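You operate a simulated robot arm through the tools that you are given. There is no shell and no other tool.

You run a simulated robot arm. Do the job below in one go: nothing can be reset, and whatever is moved stays where it is left.

JOB
Drain the feed pump's tube back into the feed beaker.
Fine: turn the teal switch to drain, run until the display says EMPTY, switch off, then lift the teal dip arm.
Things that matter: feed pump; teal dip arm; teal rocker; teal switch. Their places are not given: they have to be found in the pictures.

Only the result counts: the job must be done as asked and must still hold three seconds after the hand-in. Knocking over, shifting, dropping, spilling or breaking anything else fails it.

ROBOT AND FRAMES
A 6-joint arm with a fingered hand, fixed in place. Base frame: the origin is at the foot of the arm, x ahead of it, y to its left, z up. Lengths are in m, angles in degrees, forces in N, time in s.
With the tool pointing down near the work surface it reaches from about 0.24 to 0.68 m from the base axis. Its first joint turns from -166.0 to 166.0 degrees. Payload 4 kg.
Tool frame: the origin (TCP) lies between the finger pads and is the grasp point; the fingertips stand 0.026 m ahead of it; z points along the fingers, y is the line along which they close. The gripper opens to 0.148 m. The gripper's body begins 0.073 m behind the TCP. The gripper is a hand of 3 fingers: y runs from the thumb to the fingers, the wrist lies at [0, 0, -0.239] in the tool frame, and closing takes about 1.5 s.
Orientation is that of the tool frame in the base frame, as a unit quaternion [x, y, z, w]. With the fingers straight down and closing along the base's y, the tool's x points along the base's -x, its y along +y and its z along -z.

CONTROLS
- The arm moves only by the tool nudge_tool. Its arguments are lists of equal length, an entry for each row: "dp": the shift along the tool's x, y, z in units of 20 mm (1.0 is 20 mm), a list of three; "rotation": the turn, a rotation vector about the tool's x, y, z in units of 5 degrees (1.0 is 5 degrees), a list of three. In form: {"dp": [[tx, ty, tz], ...], "rotation": [[ax, ay, az], ...]}. A call has 1 to 20 rows; each row shifts and turns the commanded pose from where the row before left it, along the tool's axes as they then stand. "hand" is the closure, from 0 (fully open) to 1 (shut), set as the call begins (left out, the last holds). A call with a number of a shift or a turn outside -1 to 1 is refused whole. Each row takes 0.2 s and may step no farther than 0.05 m and 8.6 degrees from the row before; otherwise, or with a gripper value out of range, the whole call is refused. Where a pose cannot be reached the arm comes as near as it can. A force on the tool above 40 N (or 10 N above the force at the start of the call, whichever is more), or a blocked arm, ends the call early, and 0.2 s more pass. Each finger travels about 0.153 m/s and halts on what it meets, pressing with about 25 N; the grip force reading is that of the motor and also rises with nothing between the fingers. The clock runs only during rows and for 0.2 s after the last one: add rows that do not move to give the fingers time. It gives the time, the measured TCP pose, the force on the tool (base axes), the opening and the grip force at its end, in the units of the frame above (readings bear some noise), with the torque about the TCP (base axes, N m) and any sound that the robot's microphone picked up.
- Cameras (640 x 400 px; columns grow to the right, rows downward): "scene" is fixed at [0.0486, 0.6537, 1.5791]; the picture's right is [-0.74, -0.68, 0.00], its down [-0.30, 0.33, -0.89] and it looks along [0.60, -0.66, -0.45] (base axes); focal length 327 px, centre (320, 200). "wrist" rides on the gripper at [0.068, -0.039, -0.09] in the tool frame; the picture's right is [0.50, 0.87, 0.00], its down [-0.66, 0.38, -0.65] and it looks along [-0.57, 0.33, 0.76] (tool axes); focal length 222 px, centre (320, 200).
- get_image(camera): a new picture of that camera. No time passes.
- slide_trunk(by): slides the trunk up (or, below 0, down) by that many m; the arm rides with it, the base frame stays. It gives what a move gives, with no picture.
- curl_fingers(finger1, finger2, thumb_bend): sets how far each is bent, from 0 (flat) to 1 (curled in); at 0.3 the hand is open as for a grip, at 0.7 the pads meet at the TCP. One left out holds its place. A second passes; each finger stops where it meets its share of the squeeze, and holds until it gets a number again. A gripper value or a shape takes the hand back. It gives what a move gives, with no picture; readings hold the bend of each and the force on the fingers (four entries, about 0 where the hand has none), thumb and palm.
- preshape(shape): the hand has 3 fingers and takes this shape, open, in about a second: jaw (thumb against the fingers, like two jaws); tri (thumb and two fingers); tip (a fingertip pinch); poke (one finger out to press); point (the index stretched); flat (the hand flat); cup (the hand cupped); fist (a fist). The gripper value then closes the fingers along that shape, each until it touches; the sizes above hold for jaw. It gives what a move gives, with no picture.
- pixel_to_xyz(camera, pixels): there is no depth. For up to 12 entries [column, row, z] of the newest picture of that camera ("zoom" is the newest enlarged one), the place [x, y] in the base frame at which the ray of that pixel passes the height z, good to about 0.003 m, but the place of the scene camera against the robot may be out by one fixed shift of up to 0.012 m in any direction. No time passes.
- enlarge(camera, box): a new picture of the part [left, top, right, bottom] of that camera's present view, enlarged. No time passes.
- close_job(): hands the job in; it is judged then, once.

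Unless the task says otherwise, let go and move clear before handing in.

The tools are called after ">>>" as a command line: name --argument value ..., lists and objects as JSON in quotes. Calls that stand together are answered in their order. nudge_tool: Moves the arm, as the interface text tells. Its arguments: {"type":"object","properties":{"dp":{"type":"array","items":{"type":"array","items":{"type":"number"}}},"rotation":{"type":"array","items":{"type":"array","items":{"type":"number"}}},"hand":{"type":"number"}},"required":["dp","rotation"]} The other tools are called the same way: slide_trunk (by) slides the trunk up or down; preshape (shape) gives the hand a shape; curl_fingers (finger1, finger2, thumb_bend) moves the fingers one by one; get_image (camera) takes a picture; pixel_to_xyz (camera, pixels) gives the place at which the rays of pixels pass given heights; enlarge (camera, box) takes an enlarged picture of a part of a camera's view; close_job () hands the job in.

At the start:

```text
clock: 0.0
tool_pos: [0.3403, -0.0617, 1.3522]
ee_rot: [0.0, 1.0, -0.001, 0.0]
wrist_force: [0.2, 0.7, -0.3]
torque: [0.01, -0.03, 0.0]
finger_gap: 0.148
grasp_force: 0.0
shape: jaw
bend: [0.3, 0.3, 0.3]
finger forces: [0.1, 0.1, 0.0, 0.1, 0.0, 0.0]
trunk travel left (down, up): [-0.275, 0.042]
```

scene: 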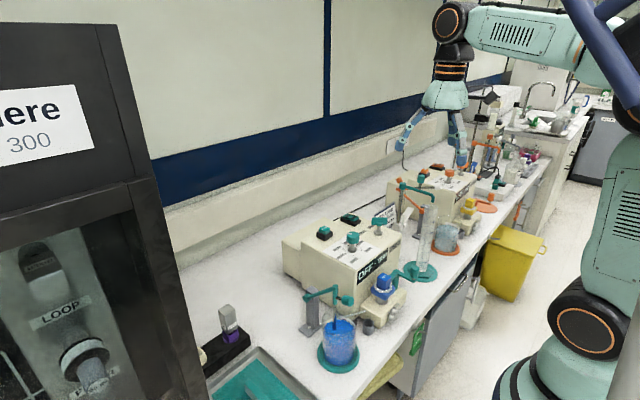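
wrist: 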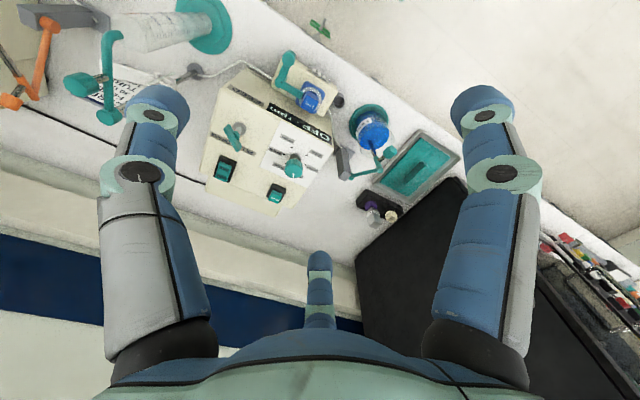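

The scene shows a pump with teal controls around pixels (350,250) and a second one with orange controls further off (450,190). I will enlarge both views to read the labels.

>>> enlarge --camera "scene" --box '[260, 180, 460, 380]'

>>> enlarge --camera "scene" --box '[380, 80, 580, 260]'

>>> enlarge --camera "wrist" --box '[180, 20, 460, 220]'

```text
2.00 times, centred on (360, 280) of scene
```

zoom: 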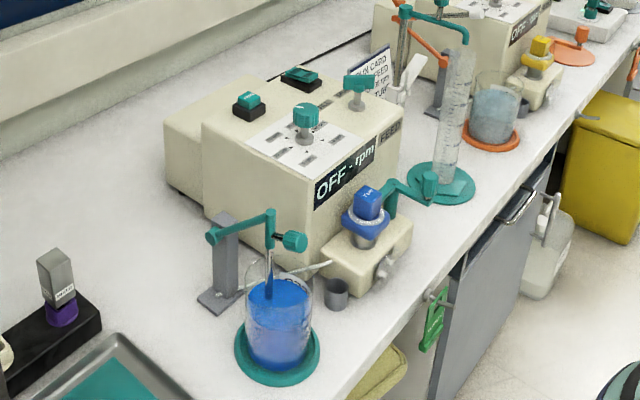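

```text
2.22 times, centred on (480, 170) of scene
```

zoom: 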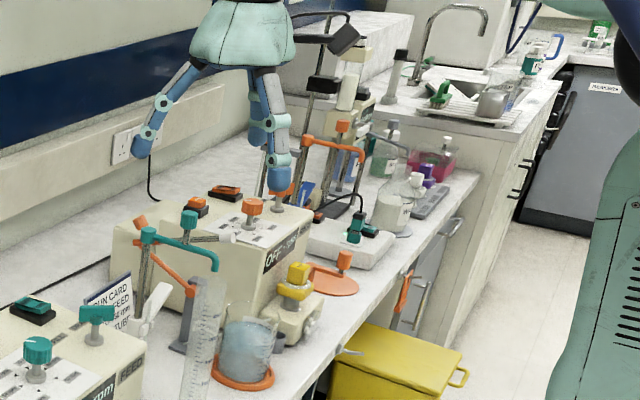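

```text
2.00 times, centred on (320, 120) of wrist
```

zoom: 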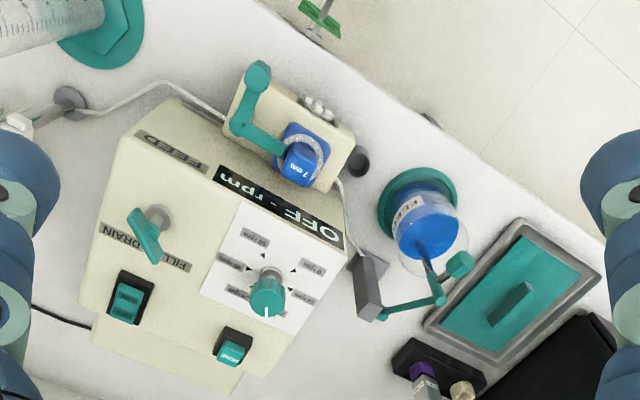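

The nearer pump carries the "FEED" plate, a FILL/DRAIN switch, a speed knob and two rockers. I'll zoom tighter to read the labels and the card.

>>> enlarge --camera "wrist" --box '[200, 90, 340, 210]'

>>> enlarge --camera "scene" --box '[360, 180, 440, 240]'

>>> enlarge --camera "scene" --box '[310, 200, 410, 290]'

>>> enlarge --camera "wrist" --box '[0, 0, 240, 150]'

```text
3.33 times, centred on (270, 150) of wrist
```

zoom: 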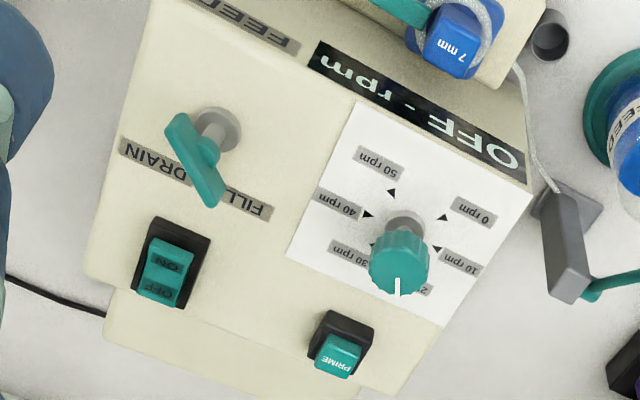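

```text
6.67 times, centred on (400, 210) of scene
```

zoom: 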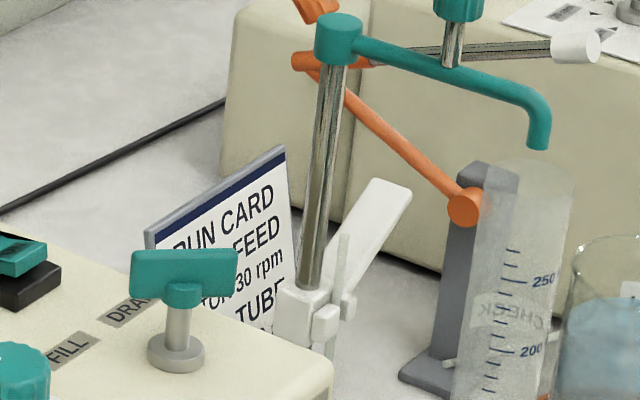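

```text
4.44 times, centred on (360, 245) of scene
```

zoom: 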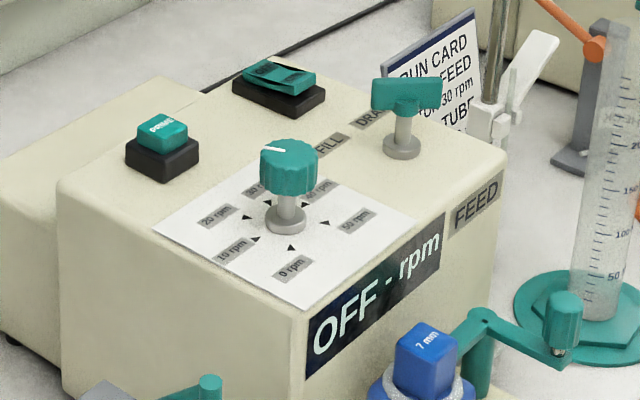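

```text
2.67 times, centred on (120, 75) of wrist
```

zoom: 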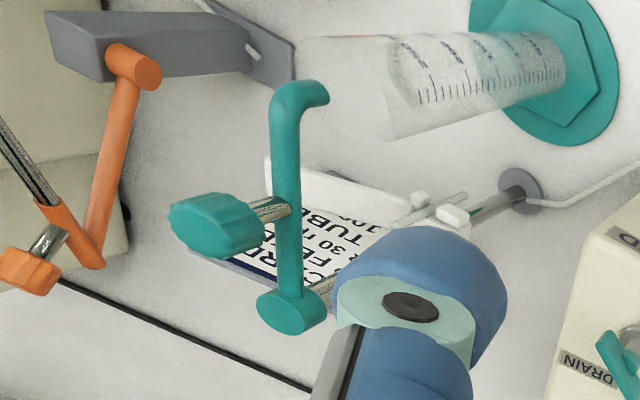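

The power rocker (ON/OFF) is at scene (351,218), PRIME at (325,229), the FILL/DRAIN switch at (379,221), and the dip arm knob near (347,300). I'll triangulate these from both cameras using two heights per ray.

>>> pixel_to_xyz --camera "scene" --pixels '[[353, 234, 0.9], [353, 234, 1.1], [379, 221.5, 0.9], [379, 221.5, 1.1], [347.5, 300.5, 0.9], [347.5, 300.5, 1.1], [351, 218, 0.9], [351, 218, 1.1], [325, 229, 0.9], [325, 229, 1.1]]'

>>> pixel_to_xyz --camera "wrist" --pixels '[[294, 168.6, 0.9], [294, 168.6, 1.1], [233, 138, 0.9], [233, 138, 1.1], [390, 151.5, 0.9], [390, 151.5, 1.1], [223.5, 169.5, 0.9], [223.5, 169.5, 1.1], [275.4, 195, 0.9], [275.4, 195, 1.1]]'

```text
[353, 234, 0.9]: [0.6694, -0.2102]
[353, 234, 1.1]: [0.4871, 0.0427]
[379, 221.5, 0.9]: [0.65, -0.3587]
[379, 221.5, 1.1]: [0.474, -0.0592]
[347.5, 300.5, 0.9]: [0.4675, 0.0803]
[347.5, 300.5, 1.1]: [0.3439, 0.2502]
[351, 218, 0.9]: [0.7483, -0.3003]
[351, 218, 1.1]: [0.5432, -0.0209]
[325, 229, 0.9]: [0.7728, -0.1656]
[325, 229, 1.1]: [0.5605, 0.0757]
```

```text
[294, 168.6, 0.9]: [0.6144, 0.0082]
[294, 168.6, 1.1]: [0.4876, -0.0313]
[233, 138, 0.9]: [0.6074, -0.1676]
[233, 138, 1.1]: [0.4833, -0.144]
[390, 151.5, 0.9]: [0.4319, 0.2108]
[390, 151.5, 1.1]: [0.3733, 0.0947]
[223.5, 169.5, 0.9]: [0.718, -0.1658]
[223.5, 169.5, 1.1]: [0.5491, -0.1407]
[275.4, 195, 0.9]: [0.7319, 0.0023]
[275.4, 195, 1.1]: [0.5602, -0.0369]
```

Triangulation puts the switch near (0.523,-0.151,1.04), power rocker near (0.63,-0.15,1.0), and dip knob near (0.406,0.158,0.99). Before moving I'll locate the tall teal arm by the cylinder (scene (402,185), (433,200)) and the labels around the switch.

>>> pixel_to_xyz --camera "scene" --pixels '[[402.3, 185.3, 0.9], [402.3, 185.3, 1.1], [432.7, 200.3, 0.9], [432.7, 200.3, 1.1], [421, 181.5, 0.9], [421, 181.5, 1.1], [340, 315, 0.9], [340, 315, 1.0]]'

>>> pixel_to_xyz --camera "wrist" --pixels '[[108.8, 116, 0.9], [108.8, 116, 1.1], [116.3, 35.6, 0.9], [116.3, 35.6, 1.1], [80.6, 86, 0.9], [80.6, 86, 1.1], [246, 150.9, 1.0], [220.5, 138.6, 1.0], [240.6, 129.9, 1.0], [227.4, 126, 1.04], [237.6, 150, 1.04]]'

```text
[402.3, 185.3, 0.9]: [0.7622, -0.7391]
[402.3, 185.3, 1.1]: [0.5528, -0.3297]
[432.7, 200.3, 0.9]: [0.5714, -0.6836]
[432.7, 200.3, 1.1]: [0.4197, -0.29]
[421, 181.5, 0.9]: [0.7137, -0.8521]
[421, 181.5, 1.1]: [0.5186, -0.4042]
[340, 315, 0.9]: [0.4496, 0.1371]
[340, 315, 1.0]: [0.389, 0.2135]
```

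```text
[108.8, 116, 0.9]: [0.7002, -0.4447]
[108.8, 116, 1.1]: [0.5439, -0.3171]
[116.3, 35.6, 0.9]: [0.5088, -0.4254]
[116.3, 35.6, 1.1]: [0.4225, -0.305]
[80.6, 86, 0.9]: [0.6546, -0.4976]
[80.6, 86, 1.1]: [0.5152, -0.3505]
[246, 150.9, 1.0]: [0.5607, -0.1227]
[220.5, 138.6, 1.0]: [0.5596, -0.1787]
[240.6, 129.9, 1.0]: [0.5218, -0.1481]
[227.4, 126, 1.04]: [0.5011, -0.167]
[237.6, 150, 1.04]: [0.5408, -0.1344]
```

The tall teal arm tops out around z 1.14 at y≈-0.31, the switch bar currently points at FILL (about +40° in base), and DRAIN is about -40°. I'll move the wrist camera nearer the feed pump panel for a clear look, staying above z 1.2.

>>> nudge_tool --dp '[[-0.4, -0.7, 0.8], [-0.4, -0.7, 0.8], [-0.4, -0.7, 0.8], [-0.4, -0.7, 0.8], [-0.4, -0.7, 0.8], [-0.4, -0.7, 0.8], [-0.4, -0.7, 0.8], [-0.4, -0.7, 0.8]]' --rotation '[[0, 0, 0], [0, 0, 0], [0, 0, 0], [0, 0, 0], [0, 0, 0], [0, 0, 0], [0, 0, 0], [0, 0, 0]]'

>>> get_image --camera "wrist"

>>> get_image --camera "scene"

```text
clock: 1.8
tool_pos: [0.4039, -0.1742, 1.2239]
ee_rot: [0.0, 1.0, 0.0, 0.0]
wrist_force: [-1.0, -0.5, -0.7]
torque: [0.03, -0.01, -0.03]
finger_gap: 0.1477
grasp_force: 0.1
shape: jaw
bend: [0.3, 0.3, 0.3]
finger forces: [0.0, 0.0, 0.0, 0.1, 0.1, 0.0]
trunk travel left (down, up): [-0.275, 0.042]
```

```text
taken
```

wrist: 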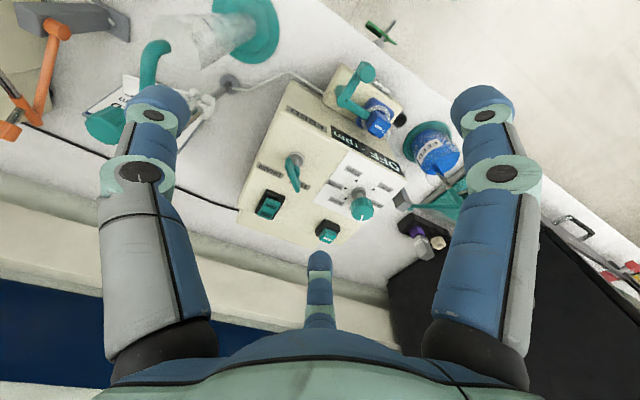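

```text
taken
```

scene: 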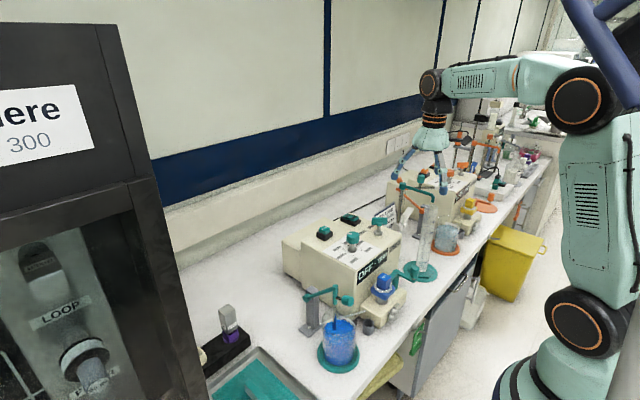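

The pump panel is now closer in the wrist view around (320,190). I'll zoom in on the panel and on the run card.

>>> enlarge --camera "wrist" --box '[225, 110, 415, 250]'

>>> enlarge --camera "scene" --box '[300, 180, 440, 290]'

>>> enlarge --camera "wrist" --box '[60, 40, 240, 170]'

>>> enlarge --camera "scene" --box '[290, 260, 430, 380]'

```text
2.86 times, centred on (320, 180) of wrist
```

zoom: 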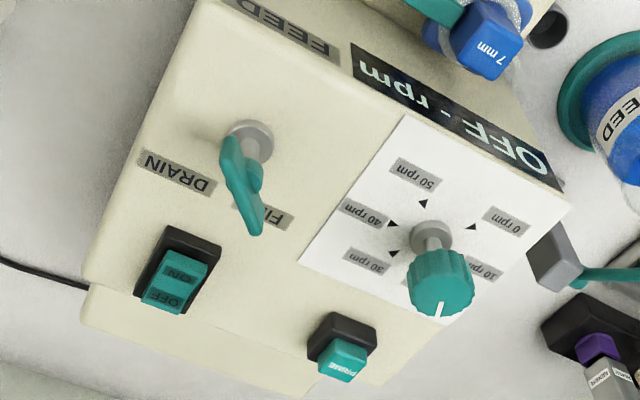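

```text
3.64 times, centred on (370, 235) of scene
```

zoom: 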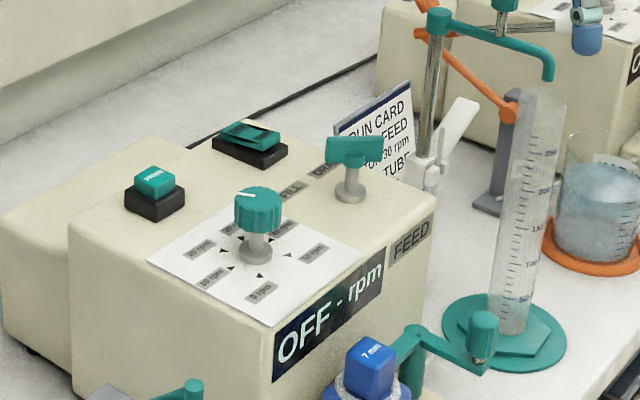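

```text
3.08 times, centred on (150, 105) of wrist
```

zoom: 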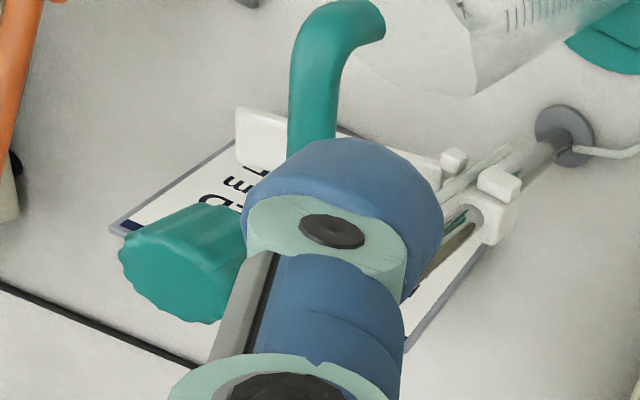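

```text
3.33 times, centred on (360, 320) of scene
```

zoom: 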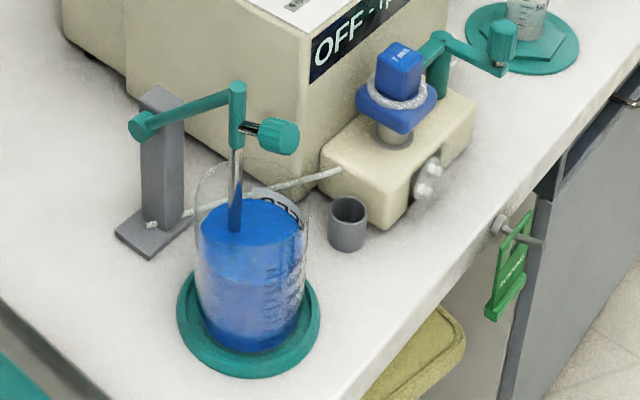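

The rocker shows ON on the side nearest me and OFF towards the wall; the dip arm pivots on the grey post with a knob on a short shaft. I'll get the positions of the bar ends, rocker ON/OFF ends from this new wrist view.

>>> pixel_to_xyz --camera "wrist" --pixels '[[293.1, 174.8, 1.0], [293.1, 174.8, 1.1], [288.5, 159, 1.04], [298, 191.2, 1.04], [269.3, 205.9, 1.0], [269.3, 205.9, 1.02], [266.2, 214.3, 1.0], [266.2, 214.3, 1.02], [265.8, 189.8, 1.0], [285, 195.7, 1.0], [295.5, 158.5, 1.0], [320, 240, 1.0]]'

```text
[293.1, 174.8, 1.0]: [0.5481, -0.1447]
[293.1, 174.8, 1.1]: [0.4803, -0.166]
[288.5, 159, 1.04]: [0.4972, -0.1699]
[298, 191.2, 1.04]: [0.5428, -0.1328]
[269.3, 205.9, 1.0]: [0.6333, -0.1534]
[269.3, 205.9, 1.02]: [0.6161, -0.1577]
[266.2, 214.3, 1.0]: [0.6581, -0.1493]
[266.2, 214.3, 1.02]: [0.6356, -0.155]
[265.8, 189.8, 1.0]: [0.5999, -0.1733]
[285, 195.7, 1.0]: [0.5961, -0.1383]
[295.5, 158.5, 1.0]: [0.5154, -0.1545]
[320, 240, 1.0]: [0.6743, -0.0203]
```

The two wrist views put the bar centre near (0.526,-0.151,1.035), lying at about 39° from base x. I'll move above it at z≈1.12, turn the tool +39° about vertical so the jaws straddle the bar, and part-close the hand.

>>> nudge_tool --dp '[[-0.88, 0.165, 0.74], [-0.88, 0.165, 0.74], [-0.88, 0.165, 0.74], [-0.88, 0.165, 0.74], [-0.88, 0.165, 0.74], [-0.88, 0.165, 0.74], [-0.88, 0.165, 0.74], [0, 0, 0], [0, 0, 0], [0, 0, 0], [0, 0, 0], [0, 0, 0], [0, 0, 0], [0, 0, 0], [0, 0, 0]]' --rotation '[[0, 0, 0], [0, 0, 0], [0, 0, 0], [0, 0, 0], [0, 0, 0], [0, 0, 0], [0, 0, 0], [0, 0, -1], [0, 0, -1], [0, 0, -1], [0, 0, -1], [0, 0, -1], [0, 0, -1], [0, 0, -1], [0, 0, -0.8]]' --hand 0.45

>>> get_image --camera "wrist"

>>> get_image --camera "scene"

```text
clock: 5.0
tool_pos: [0.5279, -0.1507, 1.1195]
ee_rot: [-0.334, 0.943, -0.001, 0.001]
wrist_force: [0.1, 0.7, -0.5]
torque: [0.0, 0.01, 0.0]
finger_gap: 0.0818
grasp_force: 0.0
shape: jaw
bend: [0.34, 0.34, 0.7]
finger forces: [0.1, 0.1, 0.1, 0.0, 0.0, 0.1]
trunk travel left (down, up): [-0.275, 0.042]
```

```text
taken
```

wrist: 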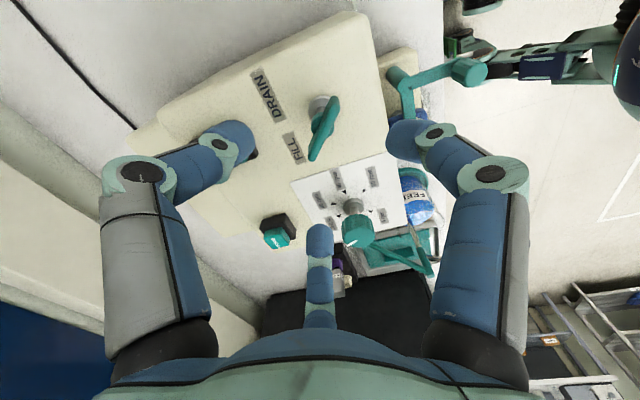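

```text
taken
```

scene: 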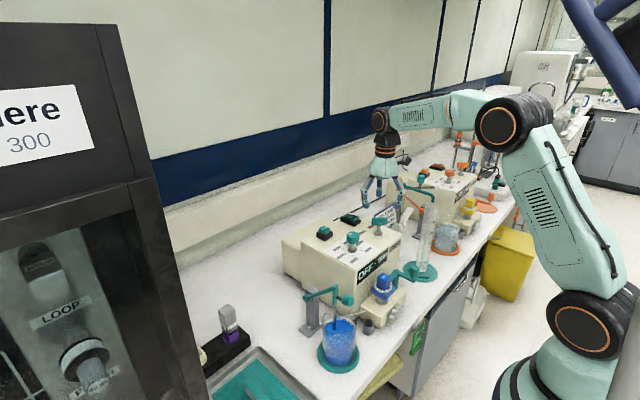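

The bar (now around wrist (322,130)) sits almost directly under the TCP. I'll zoom to check its alignment with the jaws before lowering.

>>> enlarge --camera "wrist" --box '[240, 60, 400, 180]'

>>> enlarge --camera "scene" --box '[330, 150, 450, 250]'

```text
3.33 times, centred on (320, 120) of wrist
```

zoom: 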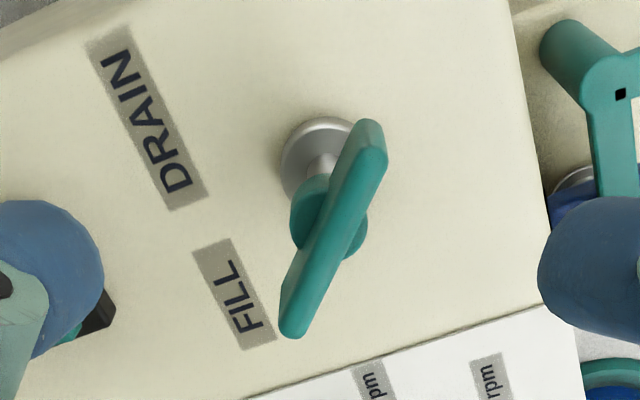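

```text
4.00 times, centred on (390, 200) of scene
```

zoom: 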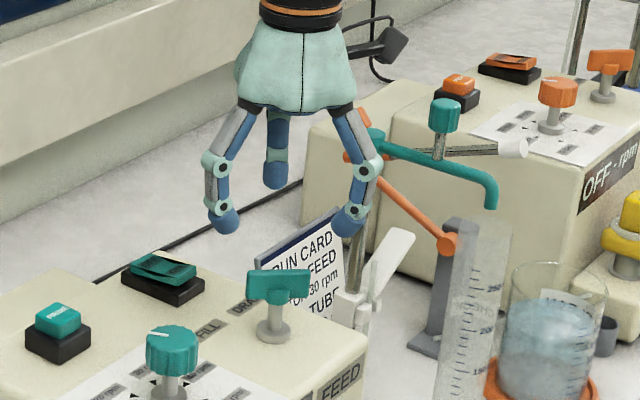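

The bar runs from wrist (336,99) to (312,159); I'll convert the ends and base to positions for fine alignment.

>>> pixel_to_xyz --camera "wrist" --pixels '[[335.6, 99, 1.04], [311.6, 159, 1.04], [335.6, 99, 1.03], [311.6, 159, 1.03], [321.5, 106, 0.985], [318, 105, 0.99], [265, 103, 0.985], [299, 160, 0.985], [279, 90, 0.985], [292, 147, 0.985]]'

```text
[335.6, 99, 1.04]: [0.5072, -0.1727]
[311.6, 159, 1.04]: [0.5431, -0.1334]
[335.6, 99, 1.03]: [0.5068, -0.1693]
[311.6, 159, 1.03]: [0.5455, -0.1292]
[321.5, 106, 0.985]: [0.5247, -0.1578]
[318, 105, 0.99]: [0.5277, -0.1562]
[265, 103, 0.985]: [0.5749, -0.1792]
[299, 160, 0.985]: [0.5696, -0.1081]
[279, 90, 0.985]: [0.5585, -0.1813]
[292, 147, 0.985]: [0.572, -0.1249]
```

The bar centre is (0.526,-0.151) at about 45°, and the panel top is z≈0.985. I'll turn a further 6° and lower to TCP z≈1.037 with the hand part open.

>>> nudge_tool --dp '[[0, 0, 0], [0, 0, 0], [0, 0, 0.7], [0, 0, 0.7], [0, 0, 0.7], [0, 0, 0.7], [0, 0, 0.7], [0, 0, 0.6]]' --rotation '[[0, 0, -0.6], [0, 0, -0.6], [0, 0, 0], [0, 0, 0], [0, 0, 0], [0, 0, 0], [0, 0, 0], [0, 0, 0]]'

>>> get_image --camera "wrist"

>>> enlarge --camera "scene" --box '[330, 150, 450, 250]'

```text
clock: 6.8
tool_pos: [0.5276, -0.1515, 1.0383]
ee_rot: [-0.382, 0.924, -0.001, 0.0]
wrist_force: [-1.1, 0.2, -0.6]
torque: [-0.01, -0.01, -0.03]
finger_gap: 0.0818
grasp_force: 0.1
shape: jaw
bend: [0.34, 0.34, 0.7]
finger forces: [0.0, 0.0, 0.1, 0.0, 0.0, 0.1]
trunk travel left (down, up): [-0.275, 0.042]
```

```text
taken
```

wrist: 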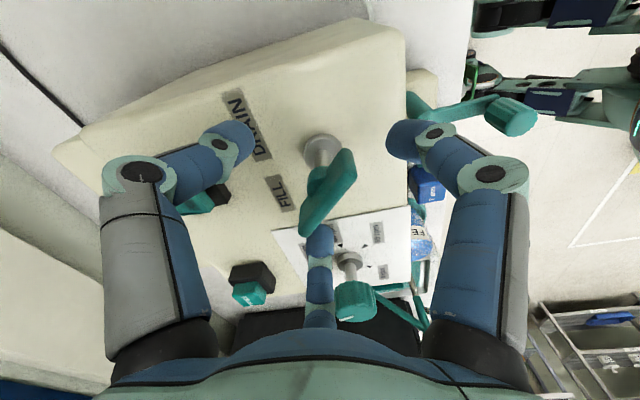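

```text
4.00 times, centred on (390, 200) of scene
```

zoom: 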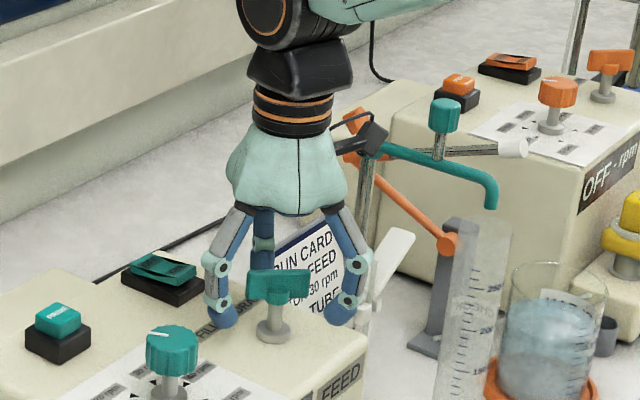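

The fingers now stand around the bar (bar from (340,155) to (310,228) in the wrist view) with no contact force. I'll close part way in steps and watch how the fingers meet the bar.

>>> nudge_tool --dp '[[0, 0, 0], [0, 0, 0], [0, 0, 0], [0, 0, 0]]' --rotation '[[0, 0, 0], [0, 0, 0], [0, 0, 0], [0, 0, 0]]' --hand 0.75

>>> get_image --camera "wrist"

>>> enlarge --camera "scene" --box '[330, 160, 430, 250]'

```text
clock: 7.8
tool_pos: [0.527, -0.1519, 1.0386]
ee_rot: [-0.383, 0.924, 0.0, 0.0]
wrist_force: [-0.5, -0.6, 0.5]
torque: [0.02, 0.01, 0.01]
finger_gap: 0.0374
grasp_force: 0.0
shape: jaw
bend: [0.76, 0.76, 0.7]
finger forces: [0.2, 0.3, 0.0, 0.1, 0.0, 0.0]
trunk travel left (down, up): [-0.275, 0.042]
```

```text
taken
```

wrist: 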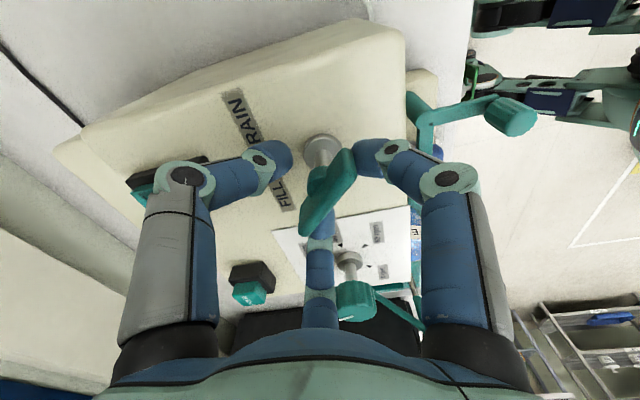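

```text
4.44 times, centred on (380, 205) of scene
```

zoom: 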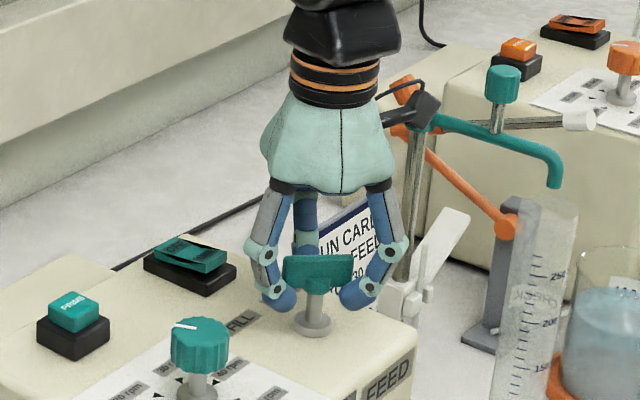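

No contact yet and the bar sits among the three fingers. I'll close the hand fully on the bar.

>>> nudge_tool --dp '[[0, 0, 0], [0, 0, 0], [0, 0, 0], [0, 0, 0]]' --rotation '[[0, 0, 0], [0, 0, 0], [0, 0, 0], [0, 0, 0]]' --hand 1.0

>>> get_image --camera "wrist"

>>> enlarge --camera "scene" --box '[330, 160, 430, 250]'

```text
clock: 8.8
tool_pos: [0.5275, -0.1522, 1.0386]
ee_rot: [-0.383, 0.924, 0.0, 0.0]
wrist_force: [0.1, 1.1, -5.4]
torque: [-0.05, -0.04, 0.0]
finger_gap: 0.0159
grasp_force: 24.9
shape: jaw
bend: [0.76, 0.76, 0.7]
finger forces: [19.2, 17.6, 0.0, 0.0, 24.7, 0.1]
trunk travel left (down, up): [-0.275, 0.042]
```

```text
taken
```

wrist: 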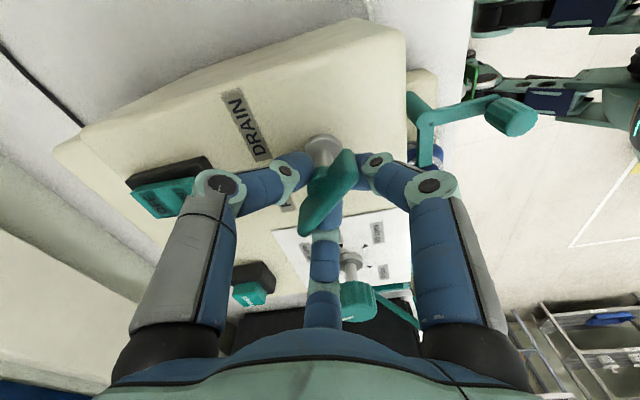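

```text
4.44 times, centred on (380, 205) of scene
```

zoom: 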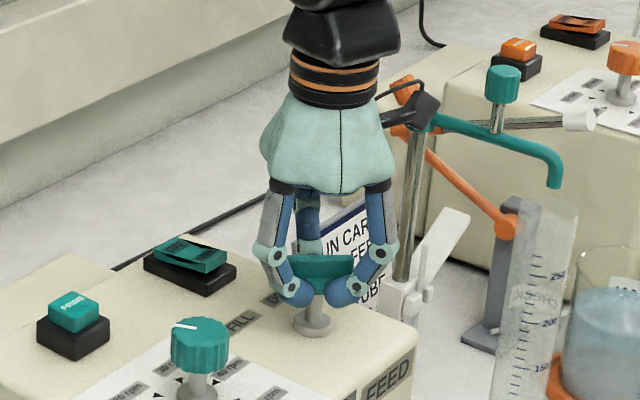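

All three fingers grip the bar (19, 18, 25 N; gap 15.9 mm). I'll turn the hand clockwise from above (positive about tool z), first 45°.

>>> nudge_tool --dp '[[0, 0, 0], [0, 0, 0], [0, 0, 0], [0, 0, 0], [0, 0, 0], [0, 0, 0], [0, 0, 0], [0, 0, 0], [0, 0, 0]]' --rotation '[[0, 0, 1], [0, 0, 1], [0, 0, 1], [0, 0, 1], [0, 0, 1], [0, 0, 1], [0, 0, 1], [0, 0, 1], [0, 0, 1]]'

>>> get_image --camera "wrist"

>>> enlarge --camera "scene" --box '[330, 160, 430, 250]'

```text
clock: 10.8
tool_pos: [0.5259, -0.1527, 1.038]
ee_rot: [0.0, 1.0, 0.0, 0.0]
wrist_force: [-0.6, -11.0, 0.5]
torque: [-0.4, -0.02, 0.06]
finger_gap: 0.0152
grasp_force: 25.1
shape: jaw
bend: [0.76, 0.76, 0.7]
finger forces: [19.0, 16.3, 0.0, 0.1, 32.3, 0.0]
trunk travel left (down, up): [-0.275, 0.042]
```

```text
taken
```

wrist: 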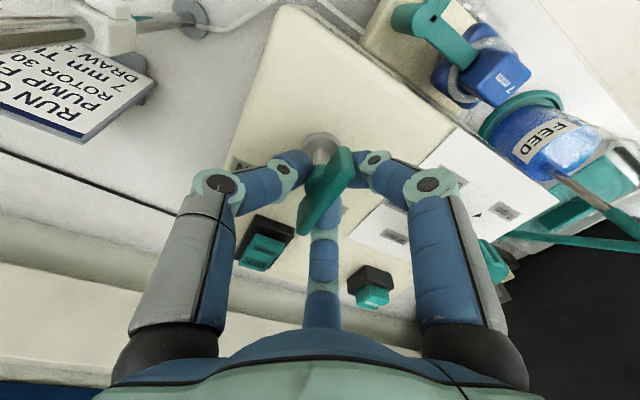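

```text
4.44 times, centred on (380, 205) of scene
```

zoom: 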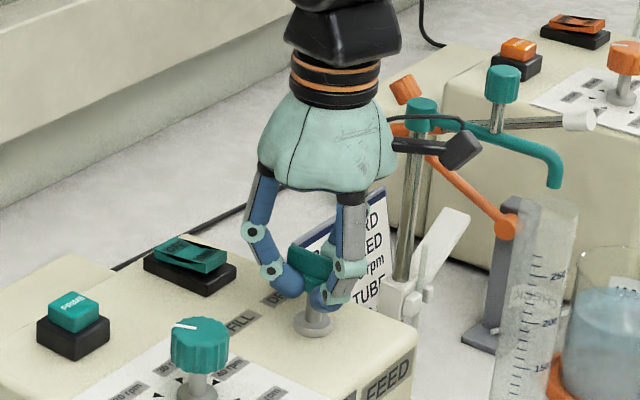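

The bar followed the hand through 45° (ee_rot now square), with an 11 N side load in -y. I'll ease 1.5 mm to -y and turn the other 45°.

>>> nudge_tool --dp '[[0, -0.07, 0], [0, 0, 0], [0, 0, 0], [0, 0, 0], [0, 0, 0], [0, 0, 0], [0, 0, 0], [0, 0, 0], [0, 0, 0]]' --rotation '[[0, 0, 1], [0, 0, 1], [0, 0, 1], [0, 0, 1], [0, 0, 1], [0, 0, 1], [0, 0, 1], [0, 0, 1], [0, 0, 1]]'

>>> get_image --camera "wrist"

>>> enlarge --camera "scene" --box '[330, 160, 430, 250]'

```text
clock: 12.8
tool_pos: [0.5261, -0.1527, 1.0396]
ee_rot: [0.383, 0.924, 0.0, 0.0]
wrist_force: [-8.1, -5.6, -4.2]
torque: [-0.2, 0.31, -0.01]
finger_gap: 0.015
grasp_force: 24.5
shape: jaw
bend: [0.76, 0.76, 0.7]
finger forces: [19.7, 16.1, 0.0, 0.0, 31.0, 0.0]
trunk travel left (down, up): [-0.275, 0.042]
```

```text
taken
```

wrist: 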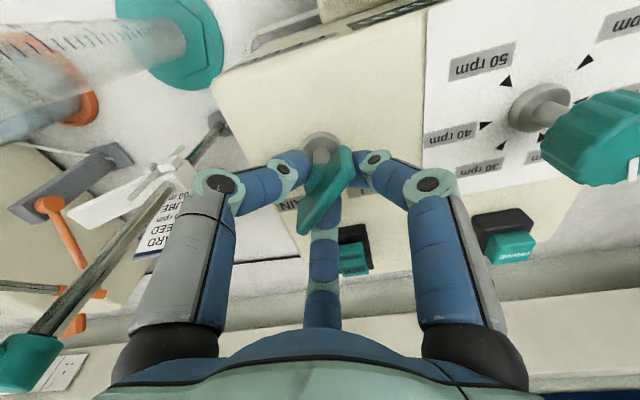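

```text
4.44 times, centred on (380, 205) of scene
```

zoom: 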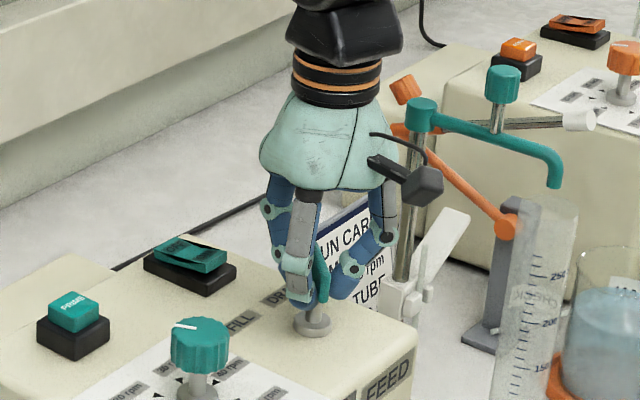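

The bar followed the full 90° and now points to the DRAIN side, with torque near zero. I'll open only a little (to stay clear of the rocker), lift straight up, and check the bar.

>>> nudge_tool --dp '[[0, 0, 0], [0, 0, 0], [0, 0, 0], [0, 0, -0.8], [0, 0, -0.8], [0, 0, -0.8], [0, 0, -0.8], [0, 0, -0.8], [0, 0, -0.8]]' --rotation '[[0, 0, 0], [0, 0, 0], [0, 0, 0], [0, 0, 0], [0, 0, 0], [0, 0, 0], [0, 0, 0], [0, 0, 0], [0, 0, 0]]' --hand 0.75

>>> get_image --camera "wrist"

>>> enlarge --camera "wrist" --box '[230, 60, 410, 190]'

>>> enlarge --camera "scene" --box '[310, 180, 430, 280]'

```text
clock: 14.8
tool_pos: [0.5274, -0.1522, 1.1345]
ee_rot: [0.382, 0.924, 0.0, 0.0]
wrist_force: [-0.4, 0.5, 0.3]
torque: [0.0, -0.02, 0.01]
finger_gap: 0.0371
grasp_force: 0.1
shape: jaw
bend: [0.76, 0.76, 0.7]
finger forces: [0.1, 0.0, 0.0, 0.0, 0.0, 0.0]
trunk travel left (down, up): [-0.275, 0.042]
```

```text
taken
```

wrist: 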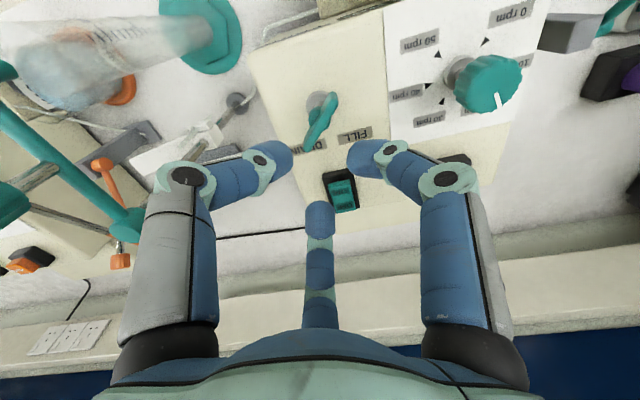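

```text
3.08 times, centred on (320, 125) of wrist
```

zoom: 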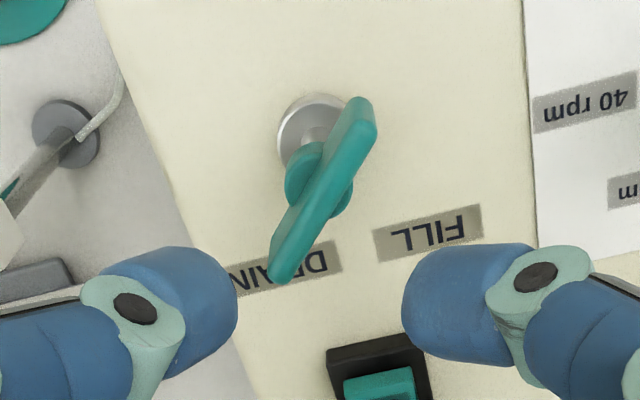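

```text
4.00 times, centred on (370, 230) of scene
```

zoom: 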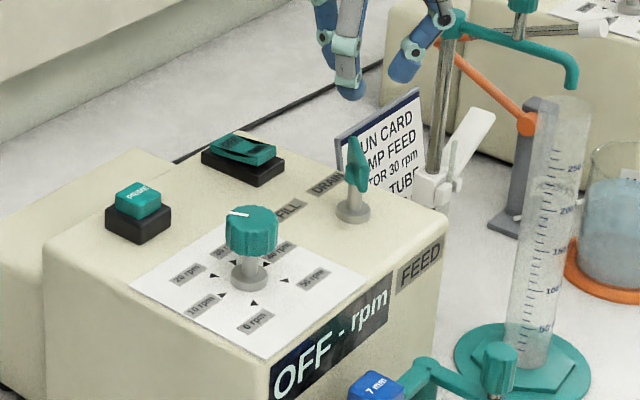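

The switch bar now points at DRAIN in the wrist view. I'll measure its angle and the rocker's position more precisely from here.

>>> pixel_to_xyz --camera "wrist" --pixels '[[334.6, 95.8, 1.04], [308, 148.4, 1.04], [334.6, 95.8, 1.03], [308, 148.4, 1.03], [342, 185, 1.0], [342, 200, 1.0], [326, 176, 0.99], [352, 171, 0.99]]'

>>> enlarge --camera "wrist" --box '[300, 150, 400, 230]'

```text
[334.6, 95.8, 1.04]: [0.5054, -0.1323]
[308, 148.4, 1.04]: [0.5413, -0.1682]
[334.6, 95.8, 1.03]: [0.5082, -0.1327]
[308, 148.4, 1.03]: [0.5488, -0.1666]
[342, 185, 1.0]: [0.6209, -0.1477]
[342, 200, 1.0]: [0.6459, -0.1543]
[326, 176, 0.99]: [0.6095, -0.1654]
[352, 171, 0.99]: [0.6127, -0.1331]
```

```text
5.00 times, centred on (350, 190) of wrist
```

zoom: 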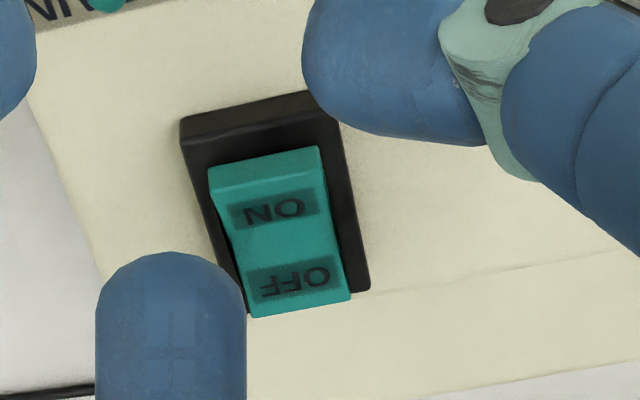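

The bar is at about -45°, a full 90° from FILL. Now I'll triangulate the ON and OFF ends of the rocker from this view (wrist (341,192) and (345,206)).

>>> pixel_to_xyz --camera "wrist" --pixels '[[341, 192, 1.0], [341, 192, 1.02], [344.6, 206, 1.0], [344.6, 206, 1.02], [339, 183, 1.01], [346, 212, 1.01], [326, 174, 0.99], [350, 168, 0.99], [360, 208, 0.99]]'

```text
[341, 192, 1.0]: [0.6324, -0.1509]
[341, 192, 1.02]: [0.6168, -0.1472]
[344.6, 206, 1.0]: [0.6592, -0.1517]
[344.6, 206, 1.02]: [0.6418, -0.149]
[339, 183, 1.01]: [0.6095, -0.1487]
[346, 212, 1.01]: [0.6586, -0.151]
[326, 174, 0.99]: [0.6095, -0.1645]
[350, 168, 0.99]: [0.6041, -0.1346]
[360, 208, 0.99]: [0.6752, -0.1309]
```

The rocker spans about x 0.615–0.662 at y≈-0.15, z≈1.0, with ON at the near end (~0.625) and OFF at the far end (~0.655). I'll rise, turn the hand back square, then take the poke shape and look at it.

>>> nudge_tool --dp '[[0, 0, -0.8], [0, 0, -0.8], [0, 0, -0.8], [0, 0, -0.8], [0, 0, 0], [0, 0, 0], [0, 0, 0], [0, 0, 0], [0, 0, 0], [0, 0, 0], [0, 0, 0], [0, 0, 0], [0, 0, 0]]' --rotation '[[0, 0, 0], [0, 0, 0], [0, 0, 0], [0, 0, 0], [0, 0, -1], [0, 0, -1], [0, 0, -1], [0, 0, -1], [0, 0, -1], [0, 0, -1], [0, 0, -1], [0, 0, -1], [0, 0, -1]]'

>>> preshape --shape "poke"

>>> get_image --camera "wrist"

>>> get_image --camera "scene"

>>> enlarge --camera "scene" --box '[310, 120, 450, 240]'

```text
clock: 17.6
tool_pos: [0.5275, -0.1526, 1.1982]
ee_rot: [-0.001, 1.0, 0.0, 0.0]
wrist_force: [0.3, -0.2, -0.5]
torque: [0.01, -0.02, 0.0]
finger_gap: 0.0366
grasp_force: 0.1
shape: jaw
bend: [0.76, 0.76, 0.7]
finger forces: [0.0, 0.1, 0.0, 0.0, 0.0, 0.0]
trunk travel left (down, up): [-0.275, 0.042]
```

```text
clock: 18.5
tool_pos: [0.5273, -0.1525, 1.1983]
ee_rot: [0.0, 1.0, 0.0, 0.0]
wrist_force: [-0.6, 0.0, 0.2]
torque: [0.01, -0.05, -0.01]
finger_gap: 0.0002
grasp_force: 0.1
shape: poke
bend: [1.0, 1.0, 0.4]
finger forces: [0.0, 0.1, 0.1, 0.1, 0.0, 0.0]
trunk travel left (down, up): [-0.275, 0.042]
```

```text
taken
```

wrist: 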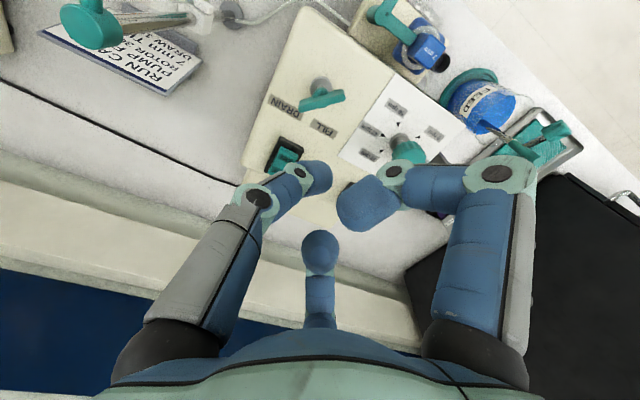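

```text
taken
```

scene: 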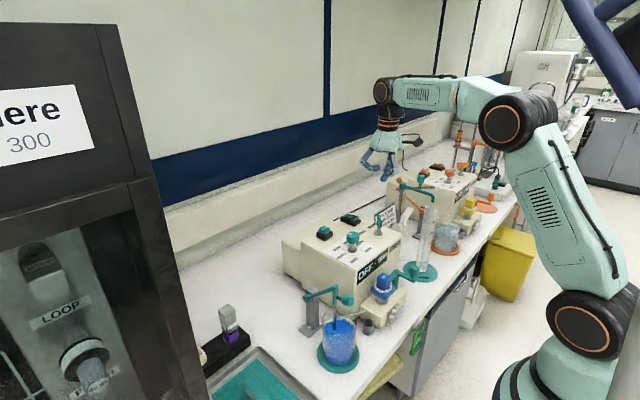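

```text
3.33 times, centred on (380, 180) of scene
```

zoom: 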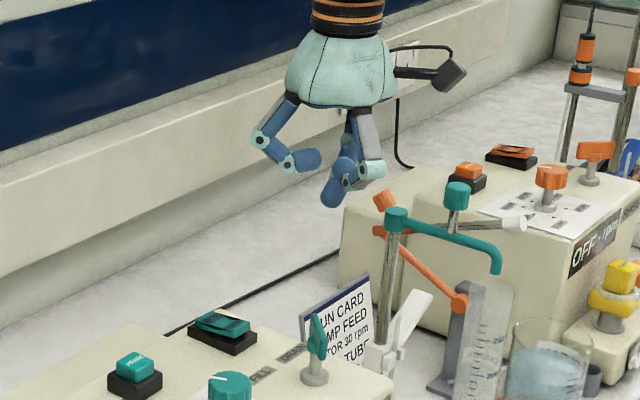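

In the poke shape the two fingers curl and the thumb points inward, its tip near wrist (320,175). I'll zoom to locate this tip relative to the TCP.

>>> enlarge --camera "wrist" --box '[230, 120, 410, 250]'

>>> enlarge --camera "scene" --box '[350, 140, 420, 200]'

```text
3.08 times, centred on (320, 185) of wrist
```

zoom: 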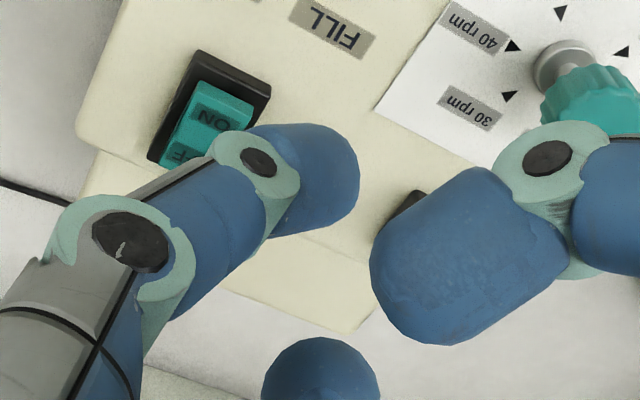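

```text
6.67 times, centred on (385, 170) of scene
```

zoom: 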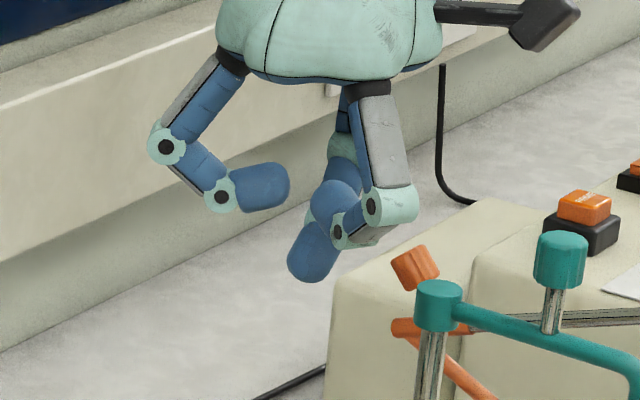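

The poke tip sits on the tool axis about 0.024–0.03 m ahead of the TCP. I'll move over the ON end (0.622,-0.150) and down to TCP z≈1.08, then check alignment.

>>> nudge_tool --dp '[[-0.95, 0.025, 0], [-0.95, 0.025, 0], [-0.95, 0.025, 0], [-0.95, 0.025, 0], [-0.95, 0.025, 0], [0, 0, 0.9], [0, 0, 0.9], [0, 0, 0.9], [0, 0, 0.9], [0, 0, 0.9], [0, 0, 0.9]]' --rotation '[[0, 0, 0], [0, 0, 0], [0, 0, 0], [0, 0, 0], [0, 0, 0], [0, 0, 0], [0, 0, 0], [0, 0, 0], [0, 0, 0], [0, 0, 0], [0, 0, 0]]'

>>> get_image --camera "wrist"

>>> enlarge --camera "wrist" --box '[230, 80, 410, 210]'

>>> enlarge --camera "scene" --box '[300, 160, 420, 260]'

```text
clock: 20.9
tool_pos: [0.6113, -0.15, 1.0897]
ee_rot: [0.0, 1.0, 0.0, 0.0]
wrist_force: [-0.1, -0.6, 0.8]
torque: [0.0, 0.07, 0.01]
finger_gap: 0.0001
grasp_force: 0.0
shape: poke
bend: [1.0, 1.0, 0.4]
finger forces: [0.0, 0.0, 0.0, 0.0, 0.0, 0.0]
out of reach, approached as far as the arm can: row 5
trunk travel left (down, up): [-0.275, 0.042]
```

```text
taken
```

wrist: 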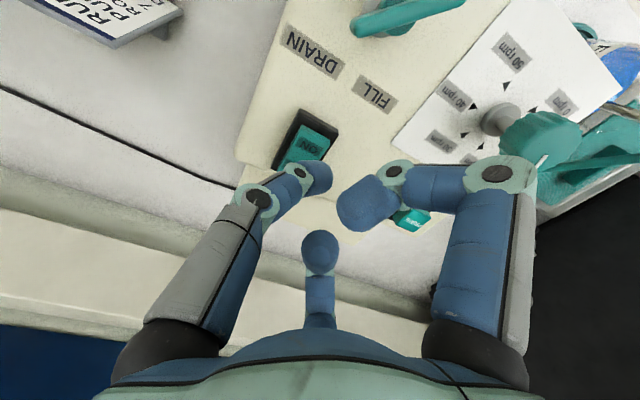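

```text
3.08 times, centred on (320, 145) of wrist
```

zoom: 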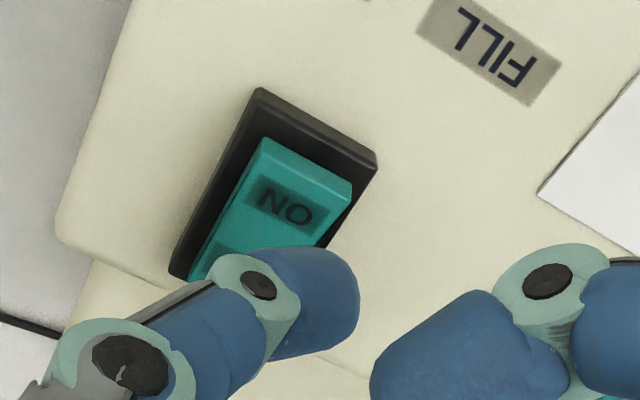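

```text
4.00 times, centred on (360, 210) of scene
```

zoom: 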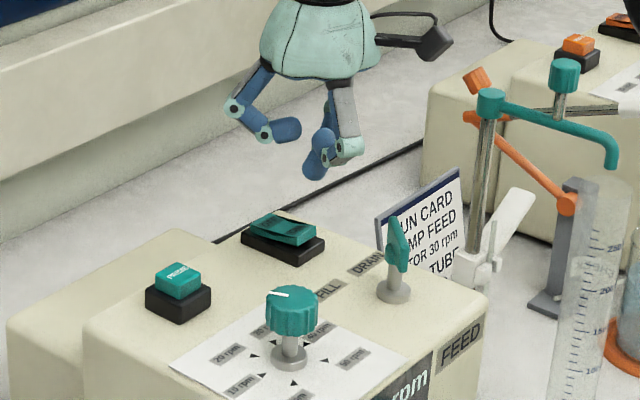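

The arm reached its limit at x 0.611 at that height; from the zoom, the tool axis will land near (320,178), right at the near edge of ON and ~4 mm to +y of the rocker's centreline. I'll shift +12 mm x and -4 mm y here at the lower height.

>>> nudge_tool --dp '[[-0.3, -0.1, 0.2], [-0.3, -0.1, 0.2]]' --rotation '[[0, 0, 0], [0, 0, 0]]'

>>> get_image --camera "wrist"

>>> enlarge --camera "wrist" --box '[230, 80, 410, 210]'

```text
clock: 21.5
tool_pos: [0.6232, -0.154, 1.0829]
ee_rot: [0.001, 1.0, 0.0, 0.0]
wrist_force: [-0.4, -0.2, 0.0]
torque: [-0.01, 0.0, 0.01]
finger_gap: 0.0
grasp_force: 0.1
shape: poke
bend: [1.0, 1.0, 0.4]
finger forces: [0.0, 0.1, 0.0, 0.0, 0.0, 0.0]
trunk travel left (down, up): [-0.275, 0.042]
```

```text
taken
```

wrist: 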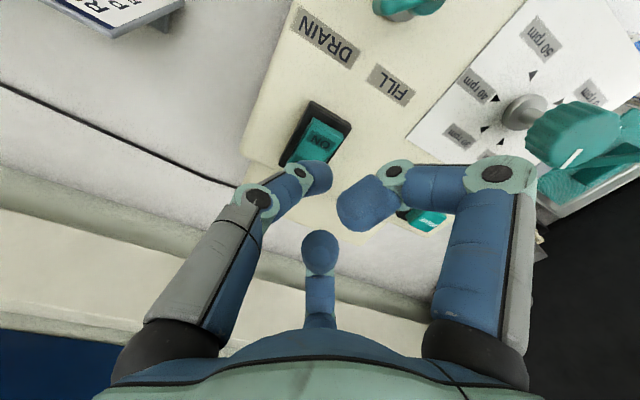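

```text
3.08 times, centred on (320, 145) of wrist
```

zoom: 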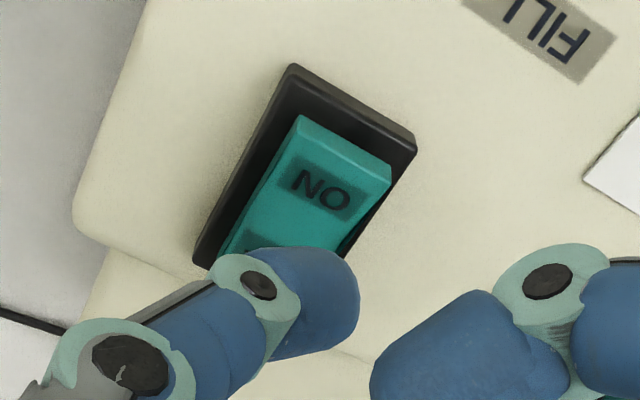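

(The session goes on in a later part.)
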